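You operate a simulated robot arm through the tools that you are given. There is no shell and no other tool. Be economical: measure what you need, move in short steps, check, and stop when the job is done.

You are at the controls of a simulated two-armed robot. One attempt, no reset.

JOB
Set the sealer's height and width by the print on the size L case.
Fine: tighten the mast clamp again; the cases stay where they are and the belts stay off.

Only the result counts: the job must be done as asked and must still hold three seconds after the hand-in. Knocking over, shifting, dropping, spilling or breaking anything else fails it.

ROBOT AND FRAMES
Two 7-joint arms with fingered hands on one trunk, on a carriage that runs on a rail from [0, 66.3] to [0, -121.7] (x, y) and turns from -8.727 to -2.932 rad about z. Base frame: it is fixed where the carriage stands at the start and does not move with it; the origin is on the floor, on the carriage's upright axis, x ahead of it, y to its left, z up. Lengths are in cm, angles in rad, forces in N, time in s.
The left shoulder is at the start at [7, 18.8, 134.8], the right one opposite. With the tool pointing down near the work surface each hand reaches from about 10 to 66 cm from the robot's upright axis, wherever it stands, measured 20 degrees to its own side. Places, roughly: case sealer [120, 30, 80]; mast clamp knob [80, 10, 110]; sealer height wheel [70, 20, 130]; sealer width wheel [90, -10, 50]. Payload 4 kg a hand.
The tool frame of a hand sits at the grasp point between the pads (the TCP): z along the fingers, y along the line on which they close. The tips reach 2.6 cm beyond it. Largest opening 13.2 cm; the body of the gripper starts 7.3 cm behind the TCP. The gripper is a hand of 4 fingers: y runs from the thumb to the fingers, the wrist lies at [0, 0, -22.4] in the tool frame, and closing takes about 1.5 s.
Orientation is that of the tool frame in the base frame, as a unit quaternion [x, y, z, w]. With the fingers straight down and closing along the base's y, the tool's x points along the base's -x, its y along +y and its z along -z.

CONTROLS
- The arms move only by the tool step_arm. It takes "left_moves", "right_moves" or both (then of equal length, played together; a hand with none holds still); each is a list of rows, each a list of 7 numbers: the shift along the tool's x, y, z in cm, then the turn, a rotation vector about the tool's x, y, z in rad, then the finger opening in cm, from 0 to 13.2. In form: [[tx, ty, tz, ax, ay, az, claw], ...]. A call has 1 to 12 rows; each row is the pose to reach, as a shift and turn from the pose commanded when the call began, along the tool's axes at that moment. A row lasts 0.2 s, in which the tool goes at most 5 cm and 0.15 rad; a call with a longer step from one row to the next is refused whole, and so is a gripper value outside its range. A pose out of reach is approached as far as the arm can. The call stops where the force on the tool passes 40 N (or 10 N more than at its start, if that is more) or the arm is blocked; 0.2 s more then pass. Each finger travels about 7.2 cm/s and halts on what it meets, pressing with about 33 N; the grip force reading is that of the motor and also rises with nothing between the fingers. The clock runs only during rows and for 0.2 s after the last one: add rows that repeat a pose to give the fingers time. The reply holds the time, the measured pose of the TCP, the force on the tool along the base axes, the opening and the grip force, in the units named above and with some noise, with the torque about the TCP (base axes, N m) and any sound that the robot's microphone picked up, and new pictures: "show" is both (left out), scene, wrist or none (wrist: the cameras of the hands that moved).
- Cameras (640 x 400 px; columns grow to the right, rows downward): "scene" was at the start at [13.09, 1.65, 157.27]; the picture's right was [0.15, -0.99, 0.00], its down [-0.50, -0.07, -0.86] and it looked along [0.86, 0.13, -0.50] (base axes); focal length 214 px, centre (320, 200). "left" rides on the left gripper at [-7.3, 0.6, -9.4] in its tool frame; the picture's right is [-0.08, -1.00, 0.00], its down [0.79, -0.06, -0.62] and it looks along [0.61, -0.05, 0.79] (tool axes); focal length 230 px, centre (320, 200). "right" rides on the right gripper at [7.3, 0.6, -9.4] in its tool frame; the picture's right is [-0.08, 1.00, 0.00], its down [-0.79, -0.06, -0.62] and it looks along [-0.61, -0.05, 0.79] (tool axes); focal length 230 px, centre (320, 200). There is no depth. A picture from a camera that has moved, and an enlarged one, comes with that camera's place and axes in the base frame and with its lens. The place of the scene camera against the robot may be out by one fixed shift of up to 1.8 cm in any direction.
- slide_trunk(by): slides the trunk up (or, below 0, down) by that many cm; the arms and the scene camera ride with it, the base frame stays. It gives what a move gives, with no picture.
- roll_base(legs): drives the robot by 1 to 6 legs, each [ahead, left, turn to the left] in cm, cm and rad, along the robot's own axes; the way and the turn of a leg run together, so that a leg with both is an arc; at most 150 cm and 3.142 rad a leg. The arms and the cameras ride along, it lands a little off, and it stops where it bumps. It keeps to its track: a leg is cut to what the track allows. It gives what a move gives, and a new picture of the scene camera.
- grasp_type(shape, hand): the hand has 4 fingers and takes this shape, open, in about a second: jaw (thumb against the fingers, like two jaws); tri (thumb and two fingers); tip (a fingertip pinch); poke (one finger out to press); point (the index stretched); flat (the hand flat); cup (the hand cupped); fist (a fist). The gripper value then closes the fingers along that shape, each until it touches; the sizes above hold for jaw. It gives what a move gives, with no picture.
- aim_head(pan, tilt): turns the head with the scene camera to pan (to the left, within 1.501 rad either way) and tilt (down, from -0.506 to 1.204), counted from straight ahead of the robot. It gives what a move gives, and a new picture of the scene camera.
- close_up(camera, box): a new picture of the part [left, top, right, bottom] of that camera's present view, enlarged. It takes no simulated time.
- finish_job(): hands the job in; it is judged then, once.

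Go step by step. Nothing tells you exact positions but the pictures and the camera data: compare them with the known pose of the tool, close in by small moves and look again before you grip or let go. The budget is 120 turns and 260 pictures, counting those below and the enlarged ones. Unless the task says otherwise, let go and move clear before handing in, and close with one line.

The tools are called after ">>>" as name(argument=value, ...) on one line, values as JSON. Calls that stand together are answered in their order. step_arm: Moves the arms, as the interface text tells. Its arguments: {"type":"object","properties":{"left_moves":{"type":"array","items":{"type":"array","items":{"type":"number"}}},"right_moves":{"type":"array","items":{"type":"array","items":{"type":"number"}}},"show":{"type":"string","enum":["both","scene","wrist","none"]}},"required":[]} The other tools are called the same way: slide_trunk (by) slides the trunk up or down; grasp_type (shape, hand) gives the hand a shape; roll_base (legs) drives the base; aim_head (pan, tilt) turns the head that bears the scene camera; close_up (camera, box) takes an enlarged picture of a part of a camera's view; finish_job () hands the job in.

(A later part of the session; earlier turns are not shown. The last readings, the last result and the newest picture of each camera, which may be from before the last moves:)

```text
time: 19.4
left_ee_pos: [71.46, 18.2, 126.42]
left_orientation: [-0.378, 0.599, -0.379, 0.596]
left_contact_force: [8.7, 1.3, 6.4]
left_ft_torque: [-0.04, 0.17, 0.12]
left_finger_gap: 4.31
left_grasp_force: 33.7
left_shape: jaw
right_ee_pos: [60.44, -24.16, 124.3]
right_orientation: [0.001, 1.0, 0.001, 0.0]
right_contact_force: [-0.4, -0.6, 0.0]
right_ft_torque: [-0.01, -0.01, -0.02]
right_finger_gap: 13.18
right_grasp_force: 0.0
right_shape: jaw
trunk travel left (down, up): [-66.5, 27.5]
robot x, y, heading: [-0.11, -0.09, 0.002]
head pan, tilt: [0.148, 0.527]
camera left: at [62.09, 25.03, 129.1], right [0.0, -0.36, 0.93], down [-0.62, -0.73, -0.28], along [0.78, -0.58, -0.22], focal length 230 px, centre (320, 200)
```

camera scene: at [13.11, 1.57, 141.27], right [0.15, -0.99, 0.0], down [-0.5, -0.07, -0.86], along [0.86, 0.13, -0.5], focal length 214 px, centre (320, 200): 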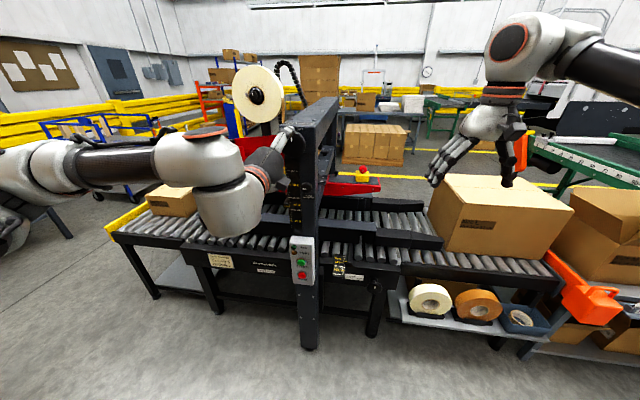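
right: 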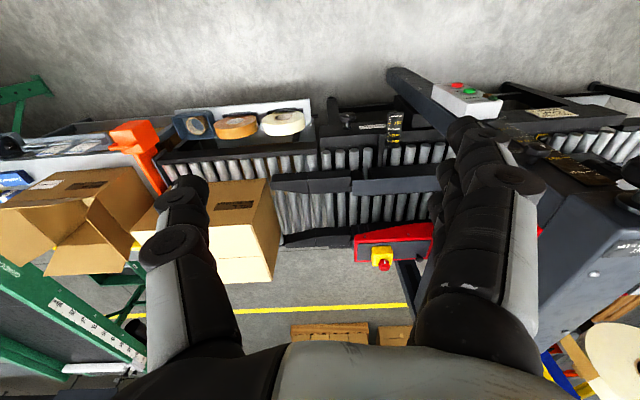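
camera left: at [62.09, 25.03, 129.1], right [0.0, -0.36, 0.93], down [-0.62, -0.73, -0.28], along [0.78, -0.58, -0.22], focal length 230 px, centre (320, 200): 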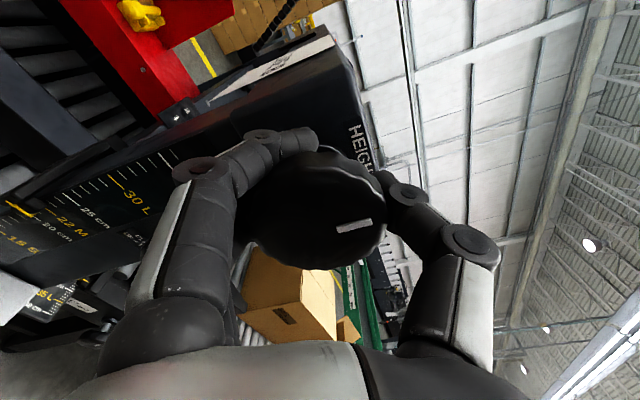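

The grip is good. I'll turn right (clockwise).

>>> step_arm(left_moves=[[0, 0, 0, 0, 0, 0.14, 3], [0, 0, 0, 0, 0, 0.28, 3], [0, 0, 0, 0, 0, 0.42, 3], [0, 0, 0, 0, 0, 0.56, 3], [0, 0, 0, 0, 0, 0.7, 3], [0, 0, 0, 0, 0, 0.84, 3], [0, 0, 0, 0, 0, 0.98, 3], [0, 0, 0, 0, 0, 1.12, 3], [0, 0, 0, 0, 0, 1.26, 3], [0, 0, 0, 0, 0, 1.4, 3], [0, 0, 0, 0, 0, 1.54, 3], [0, 0, 0, 0, 0, 1.68, 3]], show="both")

>>> close_up(camera="scene", box=[260, 110, 340, 230])

```text
time: 20.6
left_ee_pos: [71.47, 17.73, 126.77]
left_orientation: [-0.174, 0.684, -0.181, 0.685]
left_contact_force: [10.2, -6.1, 11.0]
left_ft_torque: [-0.08, 0.06, 0.19]
left_finger_gap: 4.3
left_grasp_force: 32.9
left_shape: jaw
right_ee_pos: [60.45, -24.4, 124.25]
right_orientation: [0.001, 1.0, 0.0, -0.001]
right_contact_force: [-1.0, 0.2, -0.3]
right_ft_torque: [-0.01, 0.01, 0.0]
right_finger_gap: 13.16
right_grasp_force: 0.1
right_shape: jaw
trunk travel left (down, up): [-66.5, 27.5]
robot x, y, heading: [0.04, 0.02, 0.003]
head pan, tilt: [0.148, 0.527]
stopped in row 5 (left hand): the force on the tool passed its limit at 41 N (the readings are from after the stop); the commanded pose is now the measured one
camera scene: at [13.19, 1.44, 141.22], right [0.15, -0.99, 0.0], down [-0.5, -0.07, -0.86], along [0.86, 0.13, -0.5], focal length 214 px, centre (320, 200)
camera left: at [62.07, 21.94, 132.87], right [-0.01, -0.83, 0.55], down [-0.62, -0.43, -0.66], along [0.79, -0.35, -0.51], focal length 230 px, centre (320, 200)
```

scene: 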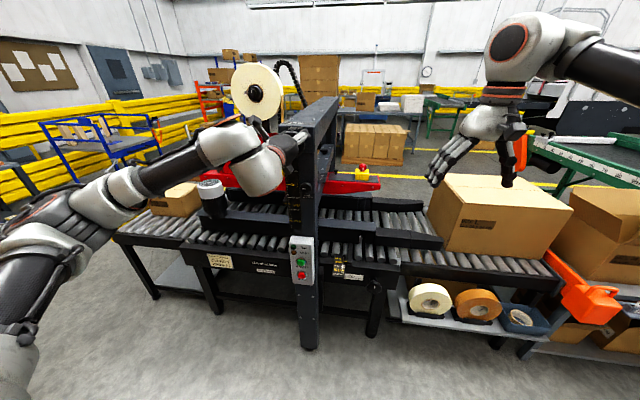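
left: 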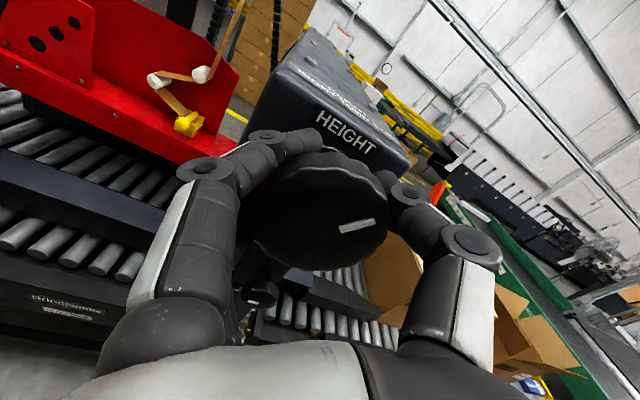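

```text
3.33 times, centred on (300, 170) of scene
camera zoom: at [13.19, 1.44, 141.22], right [0.15, -0.99, 0.0], down [-0.5, -0.07, -0.86], along [0.86, 0.13, -0.5], focal length 715 px, centre (387, 300)
```

zoom: 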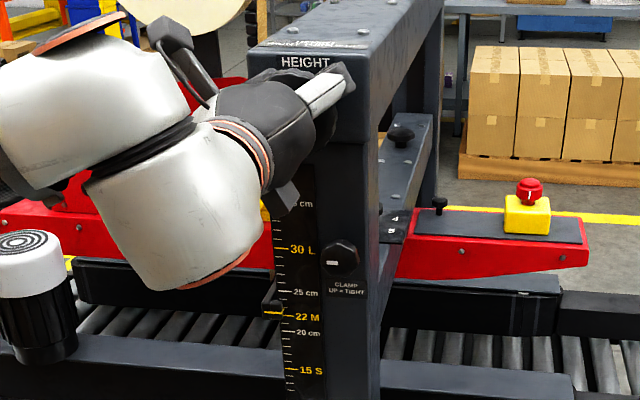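

The wheel follows the hand, but its centre sits a bit off the TCP. I'll turn on with the pivot shifted to match the drift I measured.

>>> step_arm(left_moves=[[0.04, -0.14, 0, 0, 0, 0.14, 3], [0.09, -0.27, 0, 0, 0, 0.28, 3], [0.17, -0.39, 0, 0, 0, 0.42, 3], [0.26, -0.5, 0, 0, 0, 0.56, 3], [0.36, -0.6, 0, 0, 0, 0.7, 3], [0.48, -0.68, 0, 0, 0, 0.84, 3], [0.61, -0.74, 0, 0, 0, 0.98, 3], [0.74, -0.79, 0, 0, 0, 1.12, 3], [0.88, -0.81, 0, 0, 0, 1.26, 3], [1.03, -0.82, 0, 0, 0, 1.4, 3], [1.17, -0.81, 0, 0, 0, 1.54, 3], [1.31, -0.77, 0, 0, 0, 1.68, 3]], show="wrist")

>>> close_up(camera="scene", box=[260, 110, 340, 230])

```text
time: 23.2
left_ee_pos: [71.54, 16.17, 125.89]
left_orientation: [0.396, 0.585, 0.392, 0.59]
left_contact_force: [21.4, -12.7, 23.5]
left_ft_torque: [0.24, -0.2, 0.01]
left_finger_gap: 4.06
left_grasp_force: 33.1
left_shape: jaw
right_ee_pos: [60.41, -24.54, 124.13]
right_orientation: [0.002, 1.0, 0.002, 0.0]
right_contact_force: [-0.5, -0.3, 0.7]
right_ft_torque: [-0.01, -0.02, 0.0]
right_finger_gap: 13.21
right_grasp_force: 0.0
right_shape: jaw
trunk travel left (down, up): [-66.5, 27.5]
robot x, y, heading: [0.05, -0.01, -0.003]
head pan, tilt: [0.148, 0.527]
camera left: at [61.97, 9.84, 129.22], right [0.0, -0.45, -0.89], down [-0.61, 0.71, -0.36], along [0.79, 0.54, -0.28], focal length 230 px, centre (320, 200)
```

left: 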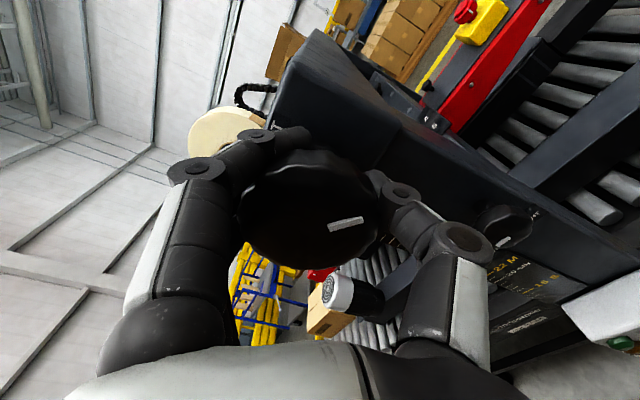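

```text
3.33 times, centred on (300, 170) of scene
camera zoom: at [13.23, 1.2, 141.26], right [0.15, -0.99, 0.0], down [-0.5, -0.07, -0.86], along [0.85, 0.13, -0.5], focal length 715 px, centre (387, 300)
```

zoom: 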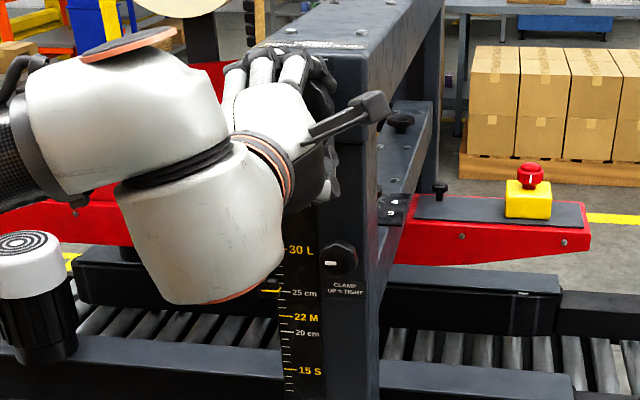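

The pointer rose from 22 to about 25 over 2.3 rad. I'll keep turning and relieve the side load a little.

>>> step_arm(left_moves=[[-0.12, -0.04, 0.15, 0, 0, 0.14, 3], [-0.21, -0.08, 0.3, 0, 0, 0.28, 3], [-0.13, -0.23, 0.3, 0, 0, 0.42, 3], [-0.04, -0.36, 0.3, 0, 0, 0.56, 3], [0.08, -0.49, 0.3, 0, 0, 0.7, 3], [0.21, -0.59, 0.3, 0, 0, 0.84, 3], [0.36, -0.68, 0.3, 0, 0, 0.98, 3], [0.51, -0.75, 0.3, 0, 0, 1.12, 3], [0.68, -0.79, 0.3, 0, 0, 1.26, 3], [0.84, -0.81, 0.3, 0, 0, 1.4, 3]], show="wrist")

>>> close_up(camera="scene", box=[260, 110, 340, 230])

```text
time: 25.4
left_ee_pos: [71.62, 17.1, 124.93]
left_orientation: [0.679, 0.194, 0.68, 0.199]
left_contact_force: [3.3, -1.6, 2.9]
left_ft_torque: [-0.03, 0.08, 0.03]
left_finger_gap: 4.06
left_grasp_force: 33.3
left_shape: jaw
right_ee_pos: [60.28, -24.28, 124.38]
right_orientation: [0.002, 1.0, 0.001, 0.002]
right_contact_force: [0.0, 0.2, -0.4]
right_ft_torque: [-0.03, -0.03, 0.02]
right_finger_gap: 13.17
right_grasp_force: 0.1
right_shape: jaw
trunk travel left (down, up): [-66.5, 27.5]
robot x, y, heading: [0.02, 0.28, -0.001]
head pan, tilt: [0.148, 0.527]
camera left: at [62.23, 12.83, 119.05], right [0.01, 0.8, -0.6], down [-0.62, 0.48, 0.63], along [0.79, 0.36, 0.5], focal length 230 px, centre (320, 200)
```

left: 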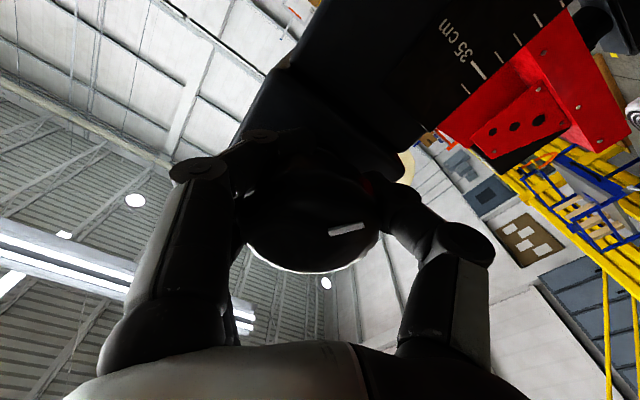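

```text
3.33 times, centred on (300, 170) of scene
camera zoom: at [13.09, 1.53, 141.28], right [0.15, -0.99, 0.0], down [-0.5, -0.07, -0.86], along [0.86, 0.13, -0.5], focal length 715 px, centre (387, 300)
```

zoom: 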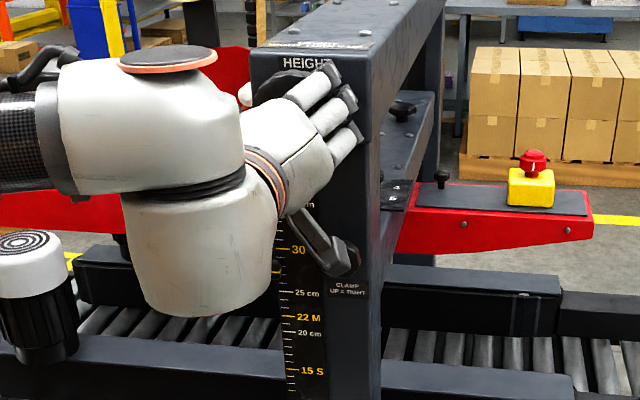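

The range continues, and the pointer is near 27.7. I'll read it more closely before turning on.

>>> close_up(camera="scene", box=[326, 180, 327, 181])

>>> close_up(camera="scene", box=[328, 180, 352, 195])

>>> close_up(camera="scene", box=[276, 175, 324, 205])

```text
16.00 times, centred on (326, 180) of scene
camera zoom: at [13.09, 1.53, 141.28], right [0.15, -0.99, 0.0], down [-0.5, -0.07, -0.86], along [0.86, 0.13, -0.5], focal length 3432 px, centre (216, 512)
```

zoom: 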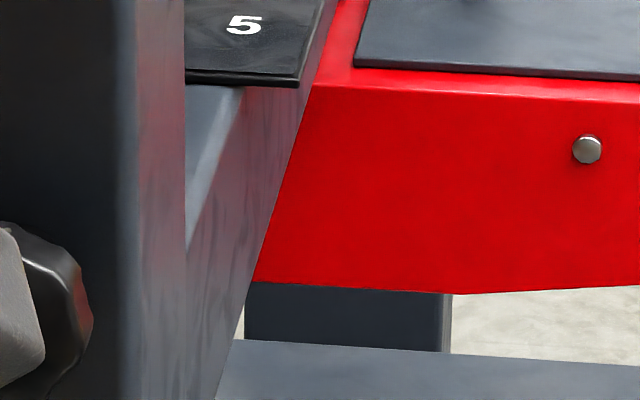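

```text
16.00 times, centred on (340, 188) of scene
camera zoom: at [13.09, 1.53, 141.28], right [0.15, -0.99, 0.0], down [-0.5, -0.07, -0.86], along [0.86, 0.13, -0.5], focal length 3432 px, centre (0, 400)
```

zoom: 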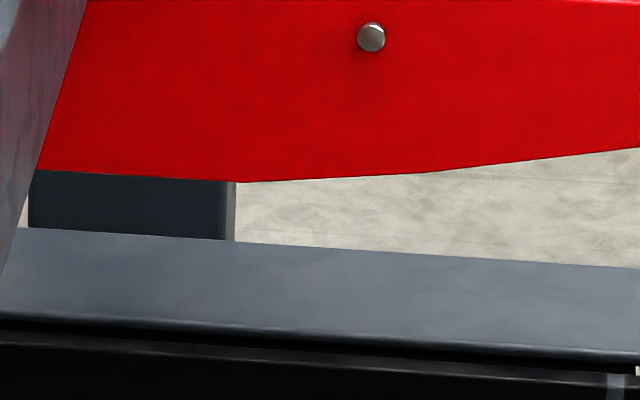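

```text
13.33 times, centred on (300, 190) of scene
camera zoom: at [13.09, 1.53, 141.28], right [0.15, -0.99, 0.0], down [-0.5, -0.07, -0.86], along [0.86, 0.13, -0.5], focal length 2860 px, centre (587, 333)
```

zoom: 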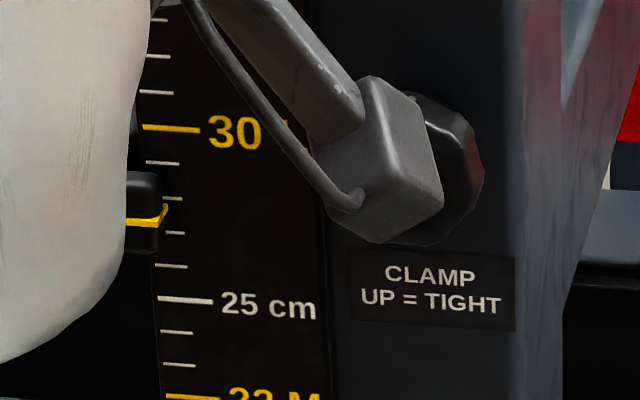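

The pointer reads about 27.7. I'll turn on as far as the wrist allows.

>>> step_arm(left_moves=[[0.03, -0.17, 0, 0, 0, 0.14, 3], [0.09, -0.33, 0, 0, 0, 0.28, 3], [0.16, -0.48, 0, 0, 0, 0.42, 3], [0.26, -0.61, 0, 0, 0, 0.56, 3], [0.38, -0.74, 0, 0, 0, 0.7, 3], [0.51, -0.84, 0, 0, 0, 0.84, 3], [0.66, -0.93, 0, 0, 0, 0.98, 3]], show="none")

>>> close_up(camera="scene", box=[256, 165, 320, 205])

```text
time: 27.0
left_ee_pos: [71.69, 18.1, 125.14]
left_orientation: [0.69, -0.149, 0.694, -0.144]
left_contact_force: [15.3, -4.6, 22.6]
left_ft_torque: [-0.17, -0.02, 0.11]
left_finger_gap: 3.88
left_grasp_force: 33.0
left_shape: jaw
right_ee_pos: [60.31, -24.49, 124.31]
right_orientation: [0.002, 1.0, 0.0, 0.0]
right_contact_force: [0.4, -0.5, 0.1]
right_ft_torque: [0.0, 0.0, -0.01]
right_finger_gap: 13.16
right_grasp_force: 0.0
right_shape: jaw
trunk travel left (down, up): [-66.5, 27.5]
robot x, y, heading: [-0.42, 0.08, -0.002]
head pan, tilt: [0.148, 0.527]
```

```text
10.00 times, centred on (288, 185) of scene
camera zoom: at [13.13, 1.35, 141.27], right [0.15, -0.99, 0.0], down [-0.5, -0.07, -0.86], along [0.86, 0.13, -0.5], focal length 2145 px, centre (640, 350)
```

zoom: 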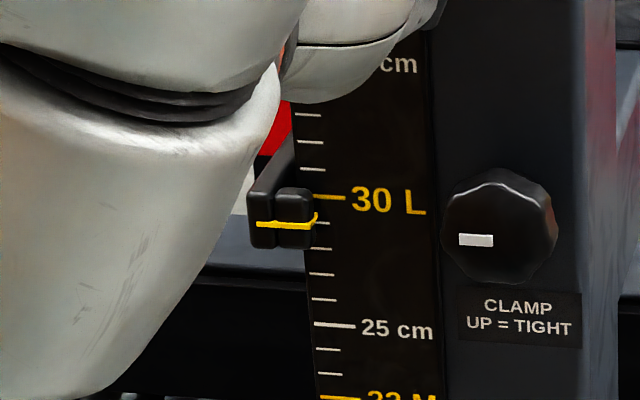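

The pointer tip reads about 29.35, so I'll turn roughly 0.38 rad more and check again.

>>> step_arm(left_moves=[[0.16, -0.21, 0.1, 0, 0, 0.13, 3], [0.35, -0.42, 0.2, 0, 0, 0.26, 3], [0.42, -0.57, 0.2, 0, 0, 0.39, 3], [0.42, -0.57, 0.2, 0, 0, 0.39, 3]], show="none")

>>> close_up(camera="scene", box=[272, 170, 304, 190])

```text
time: 27.7
left_ee_pos: [71.83, 18.19, 125.14]
left_orientation: [0.656, -0.24, 0.671, -0.249]
left_contact_force: [21.5, 2.7, 8.2]
left_ft_torque: [-0.09, 0.04, 0.11]
left_finger_gap: 3.83
left_grasp_force: 32.8
left_shape: jaw
left hand out of reach, approached as far as the arm can: row 3
right_ee_pos: [60.38, -24.19, 124.37]
right_orientation: [0.002, 1.0, 0.0, 0.0]
right_contact_force: [-0.2, -0.3, -0.4]
right_ft_torque: [-0.01, -0.01, 0.0]
right_finger_gap: 13.21
right_grasp_force: 0.0
right_shape: jaw
trunk travel left (down, up): [-66.5, 27.5]
robot x, y, heading: [0.08, -0.03, -0.003]
head pan, tilt: [0.148, 0.527]
stopped in row 3 (left hand): the force on the tool passed its limit at 53 N (the readings are from after the stop); the commanded pose is now the measured one
```

```text
16.00 times, centred on (288, 180) of scene
camera zoom: at [13.29, 1.7, 141.23], right [0.15, -0.99, 0.0], down [-0.5, -0.07, -0.86], along [0.85, 0.13, -0.5], focal length 3432 px, centre (832, 520)
```

zoom: 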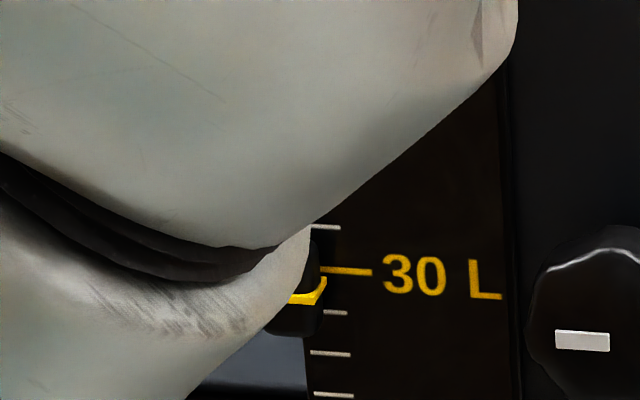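

The wrist limit is reached with the pointer at about 29.8. I'll release, back out and roll the hand back to regrip for the final trim.

>>> step_arm(left_moves=[[0, 0, 0, 0, 0, 0, 4.5], [0, 0, 0, 0, 0, 0, 6], [0, 0, 0, 0, 0, 0, 8], [0, 0, 0, 0, 0, 0, 10], [0, 0, -2, 0, 0, 0, 10], [0, 0, -5, 0, 0, 0, 10], [0, 0, -8, 0, 0, -0.14, 10], [0, 0, -11, 0, 0, -0.28, 10], [0, 0, -14, 0, 0, -0.42, 10], [0, 0, -14, 0, 0, -0.56, 10], [0, 0, -14, 0, 0, -0.7, 10], [0, 0, -14, 0, 0, -0.84, 10]], show="none")

>>> step_arm(left_moves=[[0, 0, 0, 0, 0, -0.14, 10], [0, 0, 0, 0, 0, -0.28, 10], [0, 0, 0, 0, 0, -0.42, 10], [0, 0, 0, 0, 0, -0.56, 10], [0, 0, 0, 0, 0, -0.7, 10], [0, 0, 0, 0, 0, -0.84, 10], [0, 0, 0, 0, 0, -0.98, 10], [0, 0, 0, 0, 0, -1.12, 10], [0, 0, 0, 0, 0, -1.26, 10], [0, 0, 0, 0, 0, -1.4, 10], [0, 0, 0, 0, 0, -1.54, 10], [0, 0, 0, 0, 0, -1.68, 10]], show="both")

```text
time: 30.3
left_ee_pos: [57.56, 18.2, 124.72]
left_orientation: [0.699, 0.048, 0.712, 0.047]
left_contact_force: [-0.4, 0.3, -0.5]
left_ft_torque: [0.01, -0.03, 0.02]
left_finger_gap: 9.96
left_grasp_force: 0.2
left_shape: jaw
right_ee_pos: [60.18, -24.07, 124.32]
right_orientation: [0.002, 1.0, 0.0, 0.001]
right_contact_force: [0.7, 0.3, 0.4]
right_ft_torque: [-0.02, -0.03, 0.02]
right_finger_gap: 13.19
right_grasp_force: 0.0
right_shape: jaw
trunk travel left (down, up): [-66.5, 27.5]
robot x, y, heading: [-0.31, -0.03, -0.002]
head pan, tilt: [0.148, 0.527]
```

```text
time: 32.9
left_ee_pos: [57.55, 18.1, 124.92]
left_orientation: [0.431, 0.552, 0.441, 0.562]
left_contact_force: [-0.6, -0.1, 0.3]
left_ft_torque: [-0.02, 0.05, -0.01]
left_finger_gap: 9.97
left_grasp_force: 0.0
left_shape: jaw
right_ee_pos: [60.28, -24.12, 124.36]
right_orientation: [0.002, 1.0, 0.0, 0.001]
right_contact_force: [0.3, 0.1, 1.1]
right_ft_torque: [-0.01, -0.01, -0.03]
right_finger_gap: 13.19
right_grasp_force: 0.0
right_shape: jaw
trunk travel left (down, up): [-66.5, 27.5]
robot x, y, heading: [-0.0, 0.06, 0.003]
head pan, tilt: [0.148, 0.527]
camera scene: at [13.1, 1.65, 141.27], right [0.15, -0.99, 0.0], down [-0.5, -0.07, -0.86], along [0.86, 0.13, -0.5], focal length 214 px, centre (320, 200)
camera left: at [48.06, 11.2, 127.02], right [0.02, -0.32, -0.95], down [-0.61, 0.75, -0.26], along [0.79, 0.59, -0.18], focal length 230 px, centre (320, 200)
```

scene: 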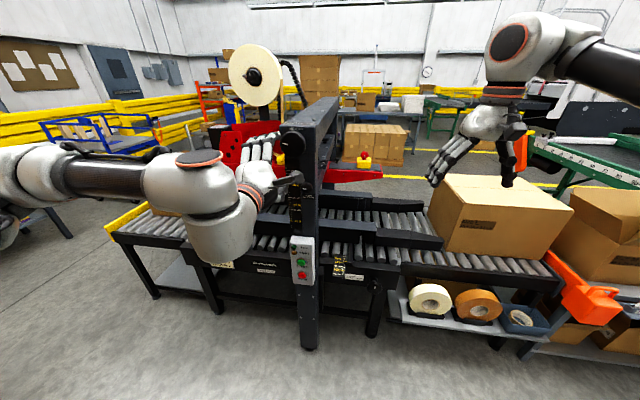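
left: 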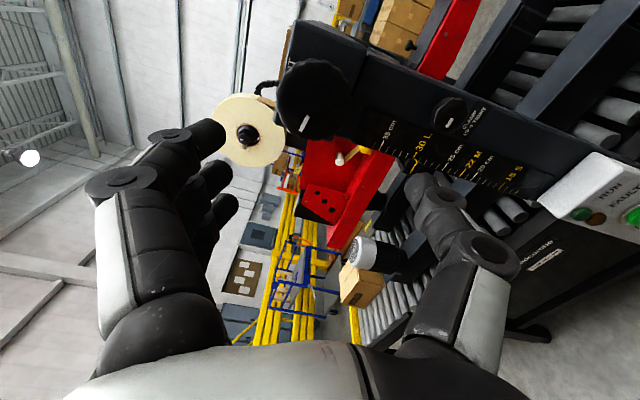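

I'll zoom in on the pointer from both cameras.

>>> close_up(camera="left", box=[384, 125, 448, 165])

>>> close_up(camera="scene", box=[272, 170, 304, 190])

```text
10.00 times, centred on (416, 145) of left
camera zoom: at [48.06, 11.2, 127.02], right [0.02, -0.32, -0.95], down [-0.61, 0.75, -0.26], along [0.79, 0.59, -0.18], focal length 2301 px, centre (-640, 750)
```

zoom: 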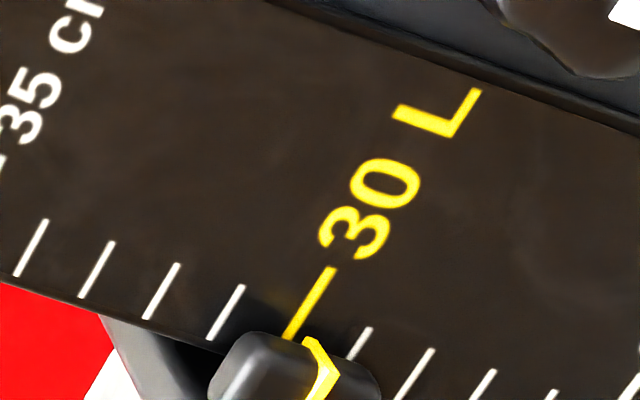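

```text
16.00 times, centred on (288, 180) of scene
camera zoom: at [13.1, 1.65, 141.27], right [0.15, -0.99, 0.0], down [-0.5, -0.07, -0.86], along [0.86, 0.13, -0.5], focal length 3432 px, centre (832, 520)
```

zoom: 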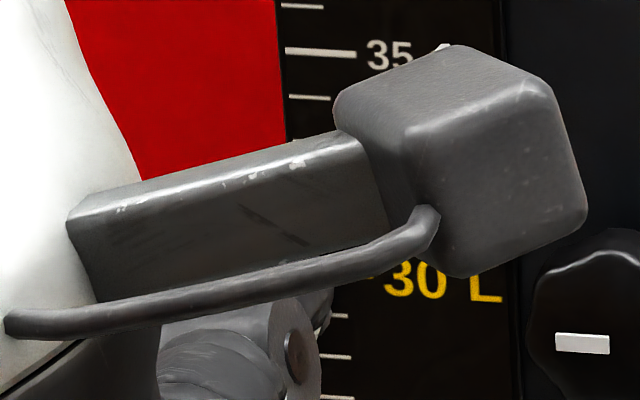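

Both views suggest about 29.7, with the camera above the pointer. To remove parallax I'll lower the hand so its camera is level with the pointer.

>>> step_arm(left_moves=[[1, -4, 0, 0, 0, 0, 10], [2, -8, 0, 0, 0, 0, 10], [3, -12, 0, 0, 0, 0, 10], [3.6, -15.3, 0, 0, 0, 0, 10], [3.6, -15.3, 0, 0, 0, 0, 10]], show="wrist")

```text
time: 34.1
left_ee_pos: [57.8, 17.92, 108.99]
left_orientation: [0.432, 0.551, 0.441, 0.562]
left_contact_force: [-0.1, 0.2, 0.8]
left_ft_torque: [-0.03, -0.01, 0.02]
left_finger_gap: 9.97
left_grasp_force: 0.0
left_shape: jaw
right_ee_pos: [60.05, -24.29, 124.5]
right_orientation: [0.002, 1.0, 0.001, 0.001]
right_contact_force: [0.8, -0.4, -0.5]
right_ft_torque: [0.0, 0.0, 0.02]
right_finger_gap: 13.17
right_grasp_force: 0.1
right_shape: jaw
trunk travel left (down, up): [-66.5, 27.5]
robot x, y, heading: [-0.04, -0.54, -0.007]
head pan, tilt: [0.148, 0.527]
camera left: at [48.29, 11.0, 111.2], right [0.02, -0.31, -0.95], down [-0.61, 0.75, -0.26], along [0.79, 0.59, -0.18], focal length 230 px, centre (320, 200)
```

left: 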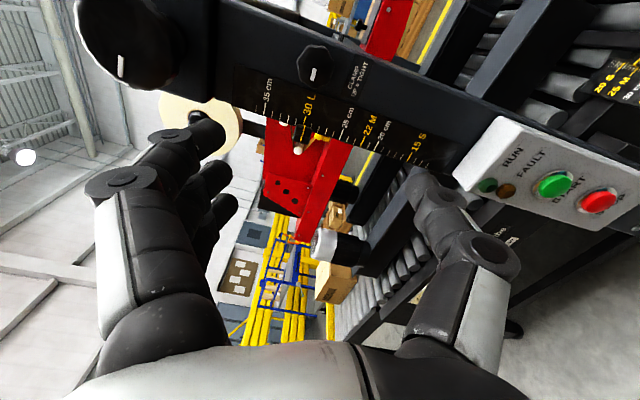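

>>> close_up(camera="left", box=[288, 105, 328, 130])

```text
16.00 times, centred on (308, 118) of left
camera zoom: at [48.29, 11.0, 111.2], right [0.02, -0.31, -0.95], down [-0.61, 0.75, -0.26], along [0.79, 0.59, -0.18], focal length 3681 px, centre (512, 1520)
```

zoom: 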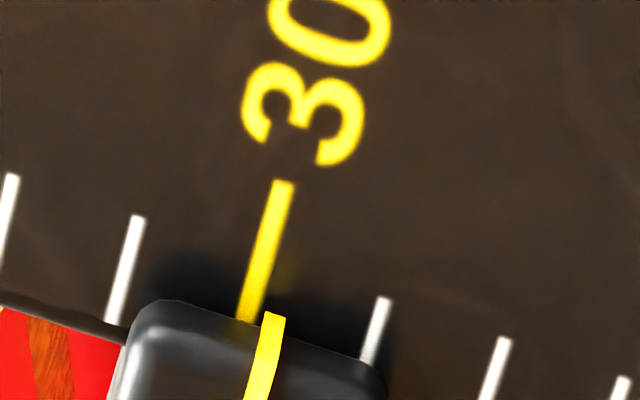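

The level reading is about 29.8, so I need around 0.12 rad more. I'll regrip the wheel.

>>> step_arm(left_moves=[[-1.2, 4, 0, 0, 0, 0, 10], [-2.4, 8, 0, 0, 0, 0, 10], [-3.6, 12, 0, 0, 0, 0, 10], [-4.6, 15.9, 0, 0, 0, 0, 10], [-4.6, 15.9, 4, 0, 0, 0, 10], [-4.6, 15.9, 8, 0, 0, 0, 10], [-4.6, 15.9, 11, 0, 0, 0, 10], [-4.6, 15.9, 13.6, 0, 0, 0, 10], [-4.6, 15.9, 13.6, 0, 0, 0, 10]], show="wrist")

```text
time: 36.1
left_ee_pos: [71.07, 17.42, 125.64]
left_orientation: [0.431, 0.552, 0.44, 0.562]
left_contact_force: [-0.1, -0.5, -0.2]
left_ft_torque: [0.0, 0.0, -0.03]
left_finger_gap: 9.96
left_grasp_force: 0.0
left_shape: jaw
right_ee_pos: [60.04, -24.3, 124.29]
right_orientation: [0.001, 1.0, 0.0, 0.002]
right_contact_force: [0.2, -0.2, 0.0]
right_ft_torque: [0.01, -0.02, 0.0]
right_finger_gap: 13.2
right_grasp_force: 0.0
right_shape: jaw
trunk travel left (down, up): [-66.5, 27.5]
robot x, y, heading: [0.1, -0.11, 0.001]
head pan, tilt: [0.148, 0.527]
camera left: at [61.65, 10.43, 127.93], right [0.02, -0.31, -0.95], down [-0.61, 0.75, -0.26], along [0.79, 0.59, -0.18], focal length 230 px, centre (320, 200)
```

left: 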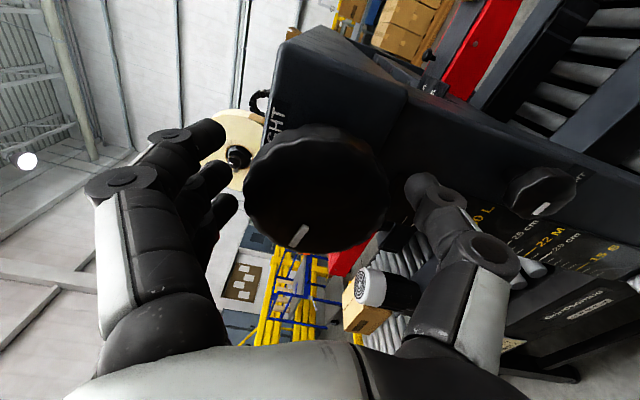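

The wheel is centred in the hand, so I'll close and turn slightly right.

>>> step_arm(left_moves=[[0, 0, 0.3, 0, 0, 0, 8], [0, 0, 0.3, 0, 0, 0, 6], [0, 0, 0.3, 0, 0, 0, 4], [0, 0, 0.3, 0, 0, 0, 3], [0, 0, 0.3, 0, 0, 0, 3], [0, 0, 0.3, 0, 0, 0, 3]], show="none")

>>> close_up(camera="scene", box=[272, 170, 304, 190])

```text
time: 37.5
left_ee_pos: [71.8, 17.24, 125.68]
left_orientation: [0.433, 0.552, 0.44, 0.561]
left_contact_force: [9.3, -0.5, -0.1]
left_ft_torque: [-0.02, -0.31, 0.07]
left_finger_gap: 4.21
left_grasp_force: 33.1
left_shape: jaw
right_ee_pos: [60.35, -24.3, 124.27]
right_orientation: [0.002, 1.0, 0.0, 0.0]
right_contact_force: [-0.4, -0.1, 0.6]
right_ft_torque: [0.01, 0.04, 0.02]
right_finger_gap: 13.19
right_grasp_force: 0.0
right_shape: jaw
trunk travel left (down, up): [-66.5, 27.5]
robot x, y, heading: [0.01, -0.08, -0.004]
head pan, tilt: [0.148, 0.527]
```

```text
16.00 times, centred on (288, 180) of scene
camera zoom: at [13.3, 1.6, 141.25], right [0.15, -0.99, 0.0], down [-0.5, -0.07, -0.86], along [0.85, 0.13, -0.5], focal length 3432 px, centre (832, 520)
```

zoom: 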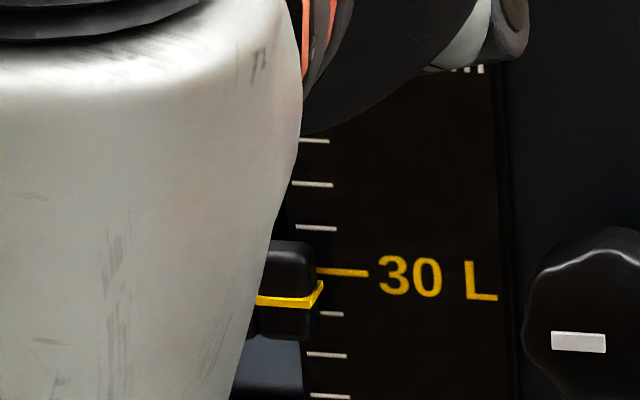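

I'll turn right about 0.13 rad and check.

>>> step_arm(left_moves=[[0, 0, 0, 0, 0, 0.07, 3], [0, 0, 0, 0, 0, 0.14, 3], [0, 0, 0, 0, 0, 0.14, 3]], show="none")

>>> close_up(camera="scene", box=[272, 170, 304, 190])

```text
time: 38.3
left_ee_pos: [71.57, 17.37, 125.67]
left_orientation: [0.47, 0.521, 0.479, 0.528]
left_contact_force: [10.4, 1.7, 0.1]
left_ft_torque: [-0.02, -0.33, 0.04]
left_finger_gap: 4.19
left_grasp_force: 32.4
left_shape: jaw
right_ee_pos: [60.38, -24.16, 124.29]
right_orientation: [0.003, 1.0, 0.0, 0.0]
right_contact_force: [0.1, 0.7, 0.1]
right_ft_torque: [0.04, 0.01, -0.03]
right_finger_gap: 13.2
right_grasp_force: 0.1
right_shape: jaw
trunk travel left (down, up): [-66.5, 27.5]
robot x, y, heading: [-0.26, 0.12, 0.002]
head pan, tilt: [0.148, 0.527]
```

```text
16.00 times, centred on (288, 180) of scene
camera zoom: at [13.3, 1.65, 141.25], right [0.15, -0.99, 0.0], down [-0.5, -0.07, -0.86], along [0.85, 0.13, -0.5], focal length 3432 px, centre (832, 520)
```

zoom: 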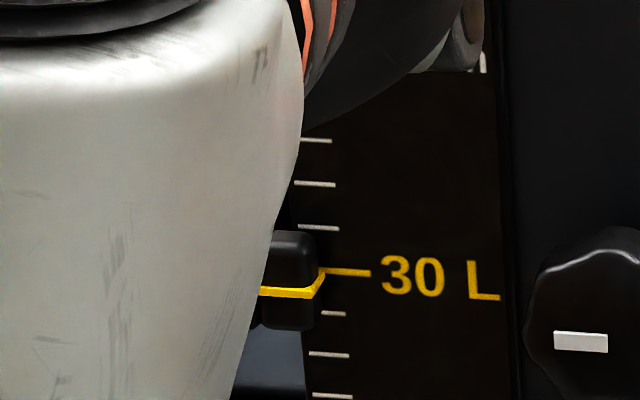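

The pointer is now on 30. I'll release, back out, and roll the hand to about 1.0 rad so the fingers sit above and the thumb below, clear of the pointer, for the clamp knob.

>>> step_arm(left_moves=[[0, 0, 0, 0, 0, 0, 4.5], [0, 0, 0, 0, 0, 0, 6], [0, 0, 0, 0, 0, 0, 8], [0, 0, 0, 0, 0, 0, 10], [0, 0, -2, 0, 0, 0, 10], [0, 0, -5, 0, 0, 0, 10], [0, 0, -8, 0, 0, -0.1, 9], [0, 0, -11, 0, 0, -0.2, 8], [0, 0, -11, 0, 0, -0.3, 7], [0, 0, -11, 0, 0, -0.4, 7], [0, 0, -11, 0, 0, -0.48, 7], [0, 0, -11, 0, 0, -0.48, 7]], show="none")

```text
time: 40.9
left_ee_pos: [60.36, 17.27, 125.71]
left_orientation: [0.332, 0.617, 0.338, 0.628]
left_contact_force: [0.7, -0.6, -0.3]
left_ft_torque: [0.02, 0.04, -0.02]
left_finger_gap: 7.07
left_grasp_force: 0.0
left_shape: jaw
right_ee_pos: [60.29, -24.12, 124.4]
right_orientation: [0.002, 1.0, 0.0, 0.0]
right_contact_force: [-0.5, 0.2, 0.7]
right_ft_torque: [0.02, 0.01, -0.02]
right_finger_gap: 13.18
right_grasp_force: 0.1
right_shape: jaw
trunk travel left (down, up): [-66.5, 27.5]
robot x, y, heading: [-0.06, 0.18, 0.003]
head pan, tilt: [0.148, 0.527]
```

>>> step_arm(left_moves=[[1.5, -3.5, 0, 0, 0, 0, 7], [3, -7, 0, 0, 0, 0, 7], [4.5, -10.5, 0, 0, 0, 0, 7], [5.75, -13.4, 0, 0, 0, 0, 7], [5.75, -13.4, 4, 0, 0, 0, 7], [5.75, -13.4, 8, 0, 0, 0, 7], [5.75, -13.4, 8, 0, 0, 0, 7]], show="wrist")

>>> close_up(camera="left", box=[220, 100, 420, 225])

```text
time: 42.5
left_ee_pos: [68.65, 14.61, 111.56]
left_orientation: [0.333, 0.616, 0.339, 0.628]
left_contact_force: [-0.7, -0.5, -0.5]
left_ft_torque: [-0.02, 0.02, -0.03]
left_finger_gap: 7.06
left_grasp_force: 0.1
left_shape: jaw
right_ee_pos: [60.24, -24.19, 124.5]
right_orientation: [0.002, 1.0, 0.0, 0.001]
right_contact_force: [-0.3, -0.9, -0.1]
right_ft_torque: [0.0, 0.01, 0.01]
right_finger_gap: 13.18
right_grasp_force: 0.1
right_shape: jaw
trunk travel left (down, up): [-66.5, 27.5]
robot x, y, heading: [-0.0, 0.07, 0.0]
head pan, tilt: [0.148, 0.527]
camera left: at [59.14, 8.83, 115.85], right [0.02, -0.61, -0.79], down [-0.61, 0.62, -0.49], along [0.79, 0.49, -0.36], focal length 230 px, centre (320, 200)
```

left: 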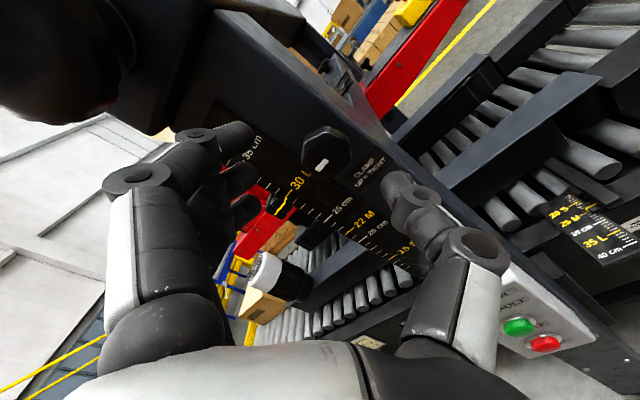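

```text
3.20 times, centred on (320, 162) of left
camera zoom: at [59.14, 8.83, 115.85], right [0.02, -0.61, -0.79], down [-0.61, 0.62, -0.49], along [0.79, 0.49, -0.36], focal length 736 px, centre (320, 320)
```

zoom: 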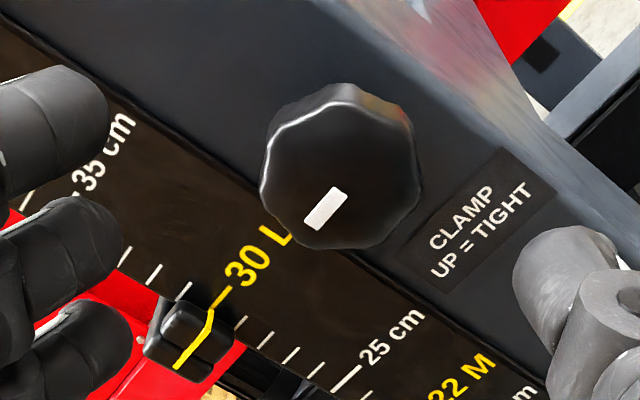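

The pointer lines up with 30. I'll roll a bit more (to about 1.3 rad) to clear the pointer, and advance onto the knob.

>>> step_arm(left_moves=[[0.1, -0.1, 0, 0, 0, 0.1, 7], [0.1, -0.2, 0, 0, 0, 0.2, 6.5], [0.1, -0.2, 1, 0, 0, 0.3, 6], [0.1, -0.2, 3, 0, 0, 0.3, 6], [0.1, -0.2, 4.5, 0, 0, 0.3, 6], [0.1, -0.2, 5.8, 0, 0, 0.3, 6], [0.1, -0.2, 5.8, 0, 0, 0.3, 6]], show="none")

>>> close_up(camera="left", box=[200, 100, 440, 250])

```text
time: 44.1
left_ee_pos: [74.42, 14.58, 111.32]
left_orientation: [0.42, 0.562, 0.43, 0.569]
left_contact_force: [0.0, 0.1, -0.3]
left_ft_torque: [-0.01, -0.01, 0.0]
left_finger_gap: 6.1
left_grasp_force: 0.0
left_shape: jaw
right_ee_pos: [60.24, -24.2, 124.38]
right_orientation: [0.002, 1.0, 0.0, 0.001]
right_contact_force: [0.1, -0.1, -0.8]
right_ft_torque: [0.03, 0.0, 0.0]
right_finger_gap: 13.21
right_grasp_force: 0.0
right_shape: jaw
trunk travel left (down, up): [-66.5, 27.5]
robot x, y, heading: [0.29, -0.3, 0.003]
head pan, tilt: [0.148, 0.527]
```

```text
2.67 times, centred on (320, 175) of left
camera zoom: at [64.99, 7.68, 113.77], right [0.02, -0.35, -0.94], down [-0.62, 0.73, -0.29], along [0.79, 0.58, -0.2], focal length 614 px, centre (320, 267)
```

zoom: 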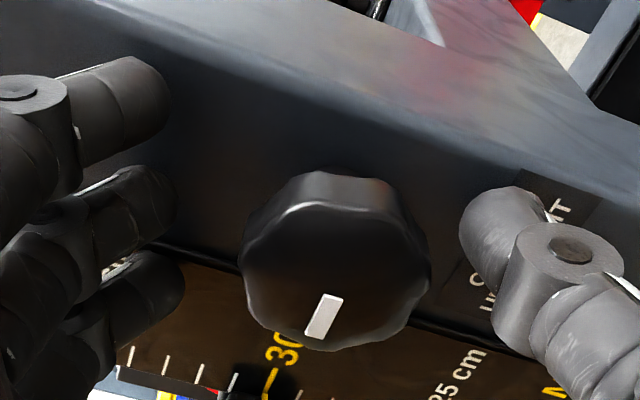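

The knob is centred and the pointer is clear. I'll close and turn right.

>>> step_arm(left_moves=[[0, -0.3, 0.3, 0, 0, 0, 5], [0, -0.3, 0.3, 0, 0, 0, 4], [0, -0.3, 0.3, 0, 0, 0, 3], [0, -0.3, 0.3, 0, 0, 0, 2], [0, -0.3, 0.3, 0, 0, 0, 1.5], [0, -0.3, 0.3, 0, 0, 0, 1]], show="none")

>>> step_arm(left_moves=[[0, 0, 0, 0, 0, 0.14, 0.5], [0, 0, 0, 0, 0, 0.28, 0.5], [0, 0, 0, 0, 0, 0.42, 0.5], [0, 0, 0, 0, 0, 0.56, 0.5], [0, 0, 0, 0, 0, 0.7, 0.5], [0, 0, 0, 0, 0, 0.84, 0.5], [0, 0, 0, 0, 0, 0.98, 0.5]], show="none")

>>> close_up(camera="left", box=[200, 100, 440, 250])

```text
time: 45.5
left_ee_pos: [74.8, 14.49, 111.03]
left_orientation: [0.42, 0.562, 0.43, 0.568]
left_contact_force: [3.5, -1.3, -5.2]
left_ft_torque: [0.04, -0.31, 0.07]
left_finger_gap: 0.85
left_grasp_force: 32.0
left_shape: jaw
right_ee_pos: [60.3, -24.22, 124.26]
right_orientation: [0.003, 1.0, 0.001, -0.001]
right_contact_force: [-0.8, 0.1, 0.4]
right_ft_torque: [0.0, -0.01, -0.01]
right_finger_gap: 13.19
right_grasp_force: 0.0
right_shape: jaw
trunk travel left (down, up): [-66.5, 27.5]
robot x, y, heading: [-0.32, -0.22, -0.003]
head pan, tilt: [0.148, 0.527]
```

```text
time: 47.1
left_ee_pos: [74.87, 14.52, 110.8]
left_orientation: [0.637, 0.298, 0.645, 0.298]
left_contact_force: [-2.6, -0.4, -19.8]
left_ft_torque: [-0.21, -0.06, -0.33]
left_finger_gap: 0.85
left_grasp_force: 32.9
left_shape: jaw
right_ee_pos: [60.54, -24.32, 124.25]
right_orientation: [0.002, 1.0, 0.0, -0.001]
right_contact_force: [0.5, -0.2, -0.6]
right_ft_torque: [-0.02, 0.0, -0.03]
right_finger_gap: 13.22
right_grasp_force: 0.0
right_shape: jaw
trunk travel left (down, up): [-66.5, 27.5]
robot x, y, heading: [0.27, -0.17, 0.002]
head pan, tilt: [0.148, 0.527]
```

```text
2.67 times, centred on (320, 175) of left
camera zoom: at [65.55, 8.59, 106.47], right [0.01, 0.58, -0.81], down [-0.62, 0.64, 0.45], along [0.78, 0.5, 0.37], focal length 614 px, centre (320, 267)
```

zoom: 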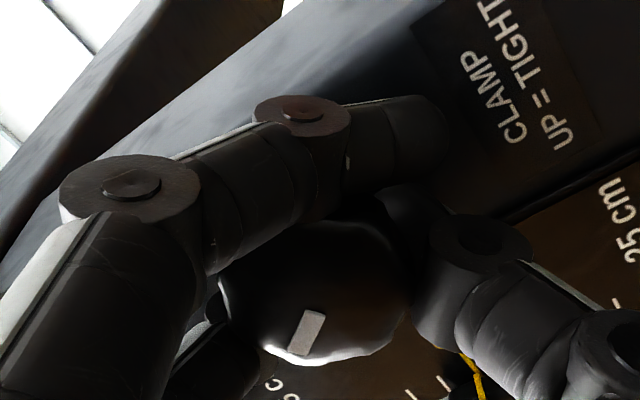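

The knob has followed by about 1 rad, and the thumb is getting near the pointer. I'll release, back out, roll back and regrip for the rest.

>>> step_arm(left_moves=[[0, 0, 0, 0, 0, 0, 2], [0, 0, 0, 0, 0, 0, 4], [0, 0, 0, 0, 0, 0, 6], [0, 0, 0, 0, 0, 0, 6], [0, 0, -3, 0, 0, 0, 6], [0, 0, -6, 0, 0, -0.14, 6], [0, 0, -6, 0, 0, -0.28, 6], [0, 0, -6, 0, 0, -0.42, 6], [0, 0, -6, 0, 0, -0.56, 6], [0, 0, -6, 0, 0, -0.7, 6], [0, 0, -6, 0, 0, -0.84, 6], [0, 0, -6, 0, 0, -0.98, 6]], show="wrist")

>>> close_up(camera="left", box=[200, 80, 440, 230])

```text
time: 49.7
left_ee_pos: [68.81, 14.52, 110.87]
left_orientation: [0.42, 0.56, 0.429, 0.571]
left_contact_force: [-0.4, -0.2, 0.2]
left_ft_torque: [-0.01, 0.03, 0.02]
left_finger_gap: 5.93
left_grasp_force: 0.1
left_shape: jaw
right_ee_pos: [60.12, -24.25, 124.38]
right_orientation: [0.002, 1.0, 0.0, 0.001]
right_contact_force: [0.0, 0.1, -0.6]
right_ft_torque: [0.04, -0.02, 0.0]
right_finger_gap: 13.19
right_grasp_force: 0.1
right_shape: jaw
trunk travel left (down, up): [-66.5, 27.5]
robot x, y, heading: [0.3, 0.63, 0.002]
head pan, tilt: [0.148, 0.527]
camera left: at [59.32, 7.71, 113.4], right [0.02, -0.35, -0.94], down [-0.61, 0.74, -0.29], along [0.79, 0.58, -0.2], focal length 230 px, centre (320, 200)
```

left: 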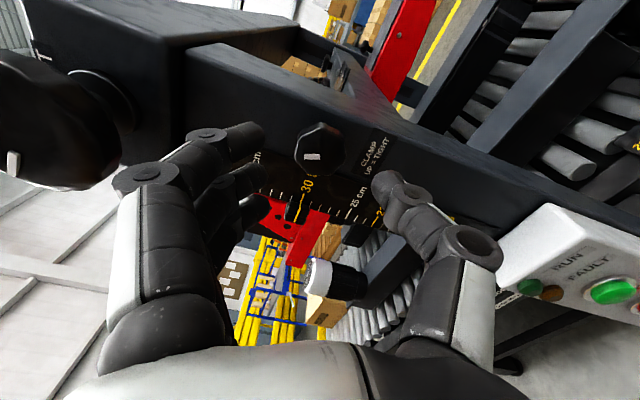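

```text
2.67 times, centred on (320, 155) of left
camera zoom: at [59.32, 7.71, 113.4], right [0.02, -0.35, -0.94], down [-0.61, 0.74, -0.29], along [0.79, 0.58, -0.2], focal length 614 px, centre (320, 320)
```

zoom: 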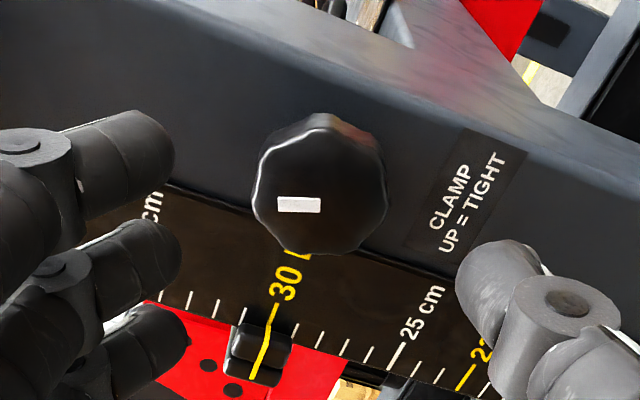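

About 0.55 rad remains to bring the mark up. I'll regrip and turn.

>>> step_arm(left_moves=[[0, 0, 3, 0, 0, 0, 6], [-0.2, 0, 5.9, 0, 0, 0, 6], [-0.2, 0, 5.9, 0, 0, 0, 5], [-0.2, 0, 5.9, 0, 0, 0, 4], [-0.2, 0, 5.9, 0, 0, 0, 3], [-0.2, 0, 5.9, 0, 0, 0, 2], [-0.2, 0, 5.9, 0, 0, 0, 1], [-0.2, 0, 5.9, 0, 0, 0, 0.5]], show="none")

>>> step_arm(left_moves=[[0, 0, 0, 0, 0, 0.14, 0.3], [0, 0, 0, 0, 0, 0.28, 0.3], [0, 0, 0, 0, 0, 0.42, 0.3], [0, 0, 0, 0, 0, 0.56, 0.3], [0, 0, 0, 0, 0, 0.7, 0.3], [0, 0, 0, 0, 0, 0.82, 0.3]], show="none")

>>> close_up(camera="left", box=[200, 100, 440, 250])

```text
time: 51.5
left_ee_pos: [74.88, 14.37, 111.06]
left_orientation: [0.421, 0.561, 0.43, 0.568]
left_contact_force: [-0.6, -1.2, -5.0]
left_ft_torque: [0.05, -0.34, 0.0]
left_finger_gap: 0.86
left_grasp_force: 33.2
left_shape: jaw
right_ee_pos: [60.32, -24.17, 124.4]
right_orientation: [0.001, 1.0, 0.0, 0.0]
right_contact_force: [-0.2, 0.5, -0.8]
right_ft_torque: [0.02, 0.01, 0.01]
right_finger_gap: 13.18
right_grasp_force: 0.1
right_shape: jaw
trunk travel left (down, up): [-66.5, 27.5]
robot x, y, heading: [0.3, -0.13, -0.0]
head pan, tilt: [0.148, 0.527]
```

```text
time: 52.9
left_ee_pos: [74.74, 14.61, 110.96]
left_orientation: [0.61, 0.347, 0.621, 0.349]
left_contact_force: [7.3, 6.8, -7.8]
left_ft_torque: [-1.08, -0.31, -0.57]
left_finger_gap: 0.88
left_grasp_force: 33.0
left_shape: jaw
right_ee_pos: [60.48, -23.99, 124.33]
right_orientation: [0.001, 1.0, -0.001, -0.001]
right_contact_force: [-0.6, 0.0, 0.3]
right_ft_torque: [-0.02, 0.04, 0.01]
right_finger_gap: 13.19
right_grasp_force: 0.2
right_shape: jaw
trunk travel left (down, up): [-66.5, 27.5]
robot x, y, heading: [0.15, -0.03, 0.0]
head pan, tilt: [0.148, 0.527]
```

```text
2.67 times, centred on (320, 175) of left
camera zoom: at [65.57, 8.02, 107.59], right [0.01, 0.45, -0.9], down [-0.63, 0.7, 0.34], along [0.78, 0.56, 0.29], focal length 614 px, centre (320, 267)
```

zoom: 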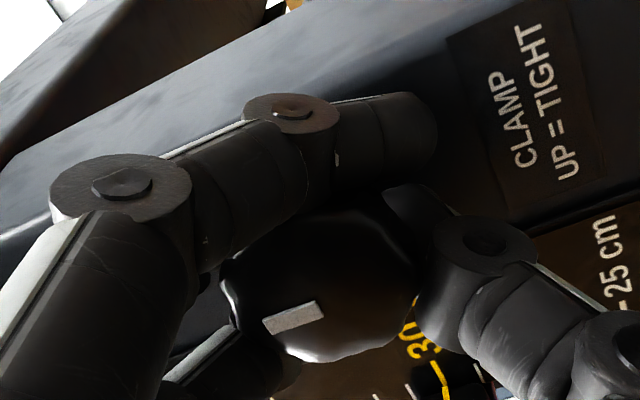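

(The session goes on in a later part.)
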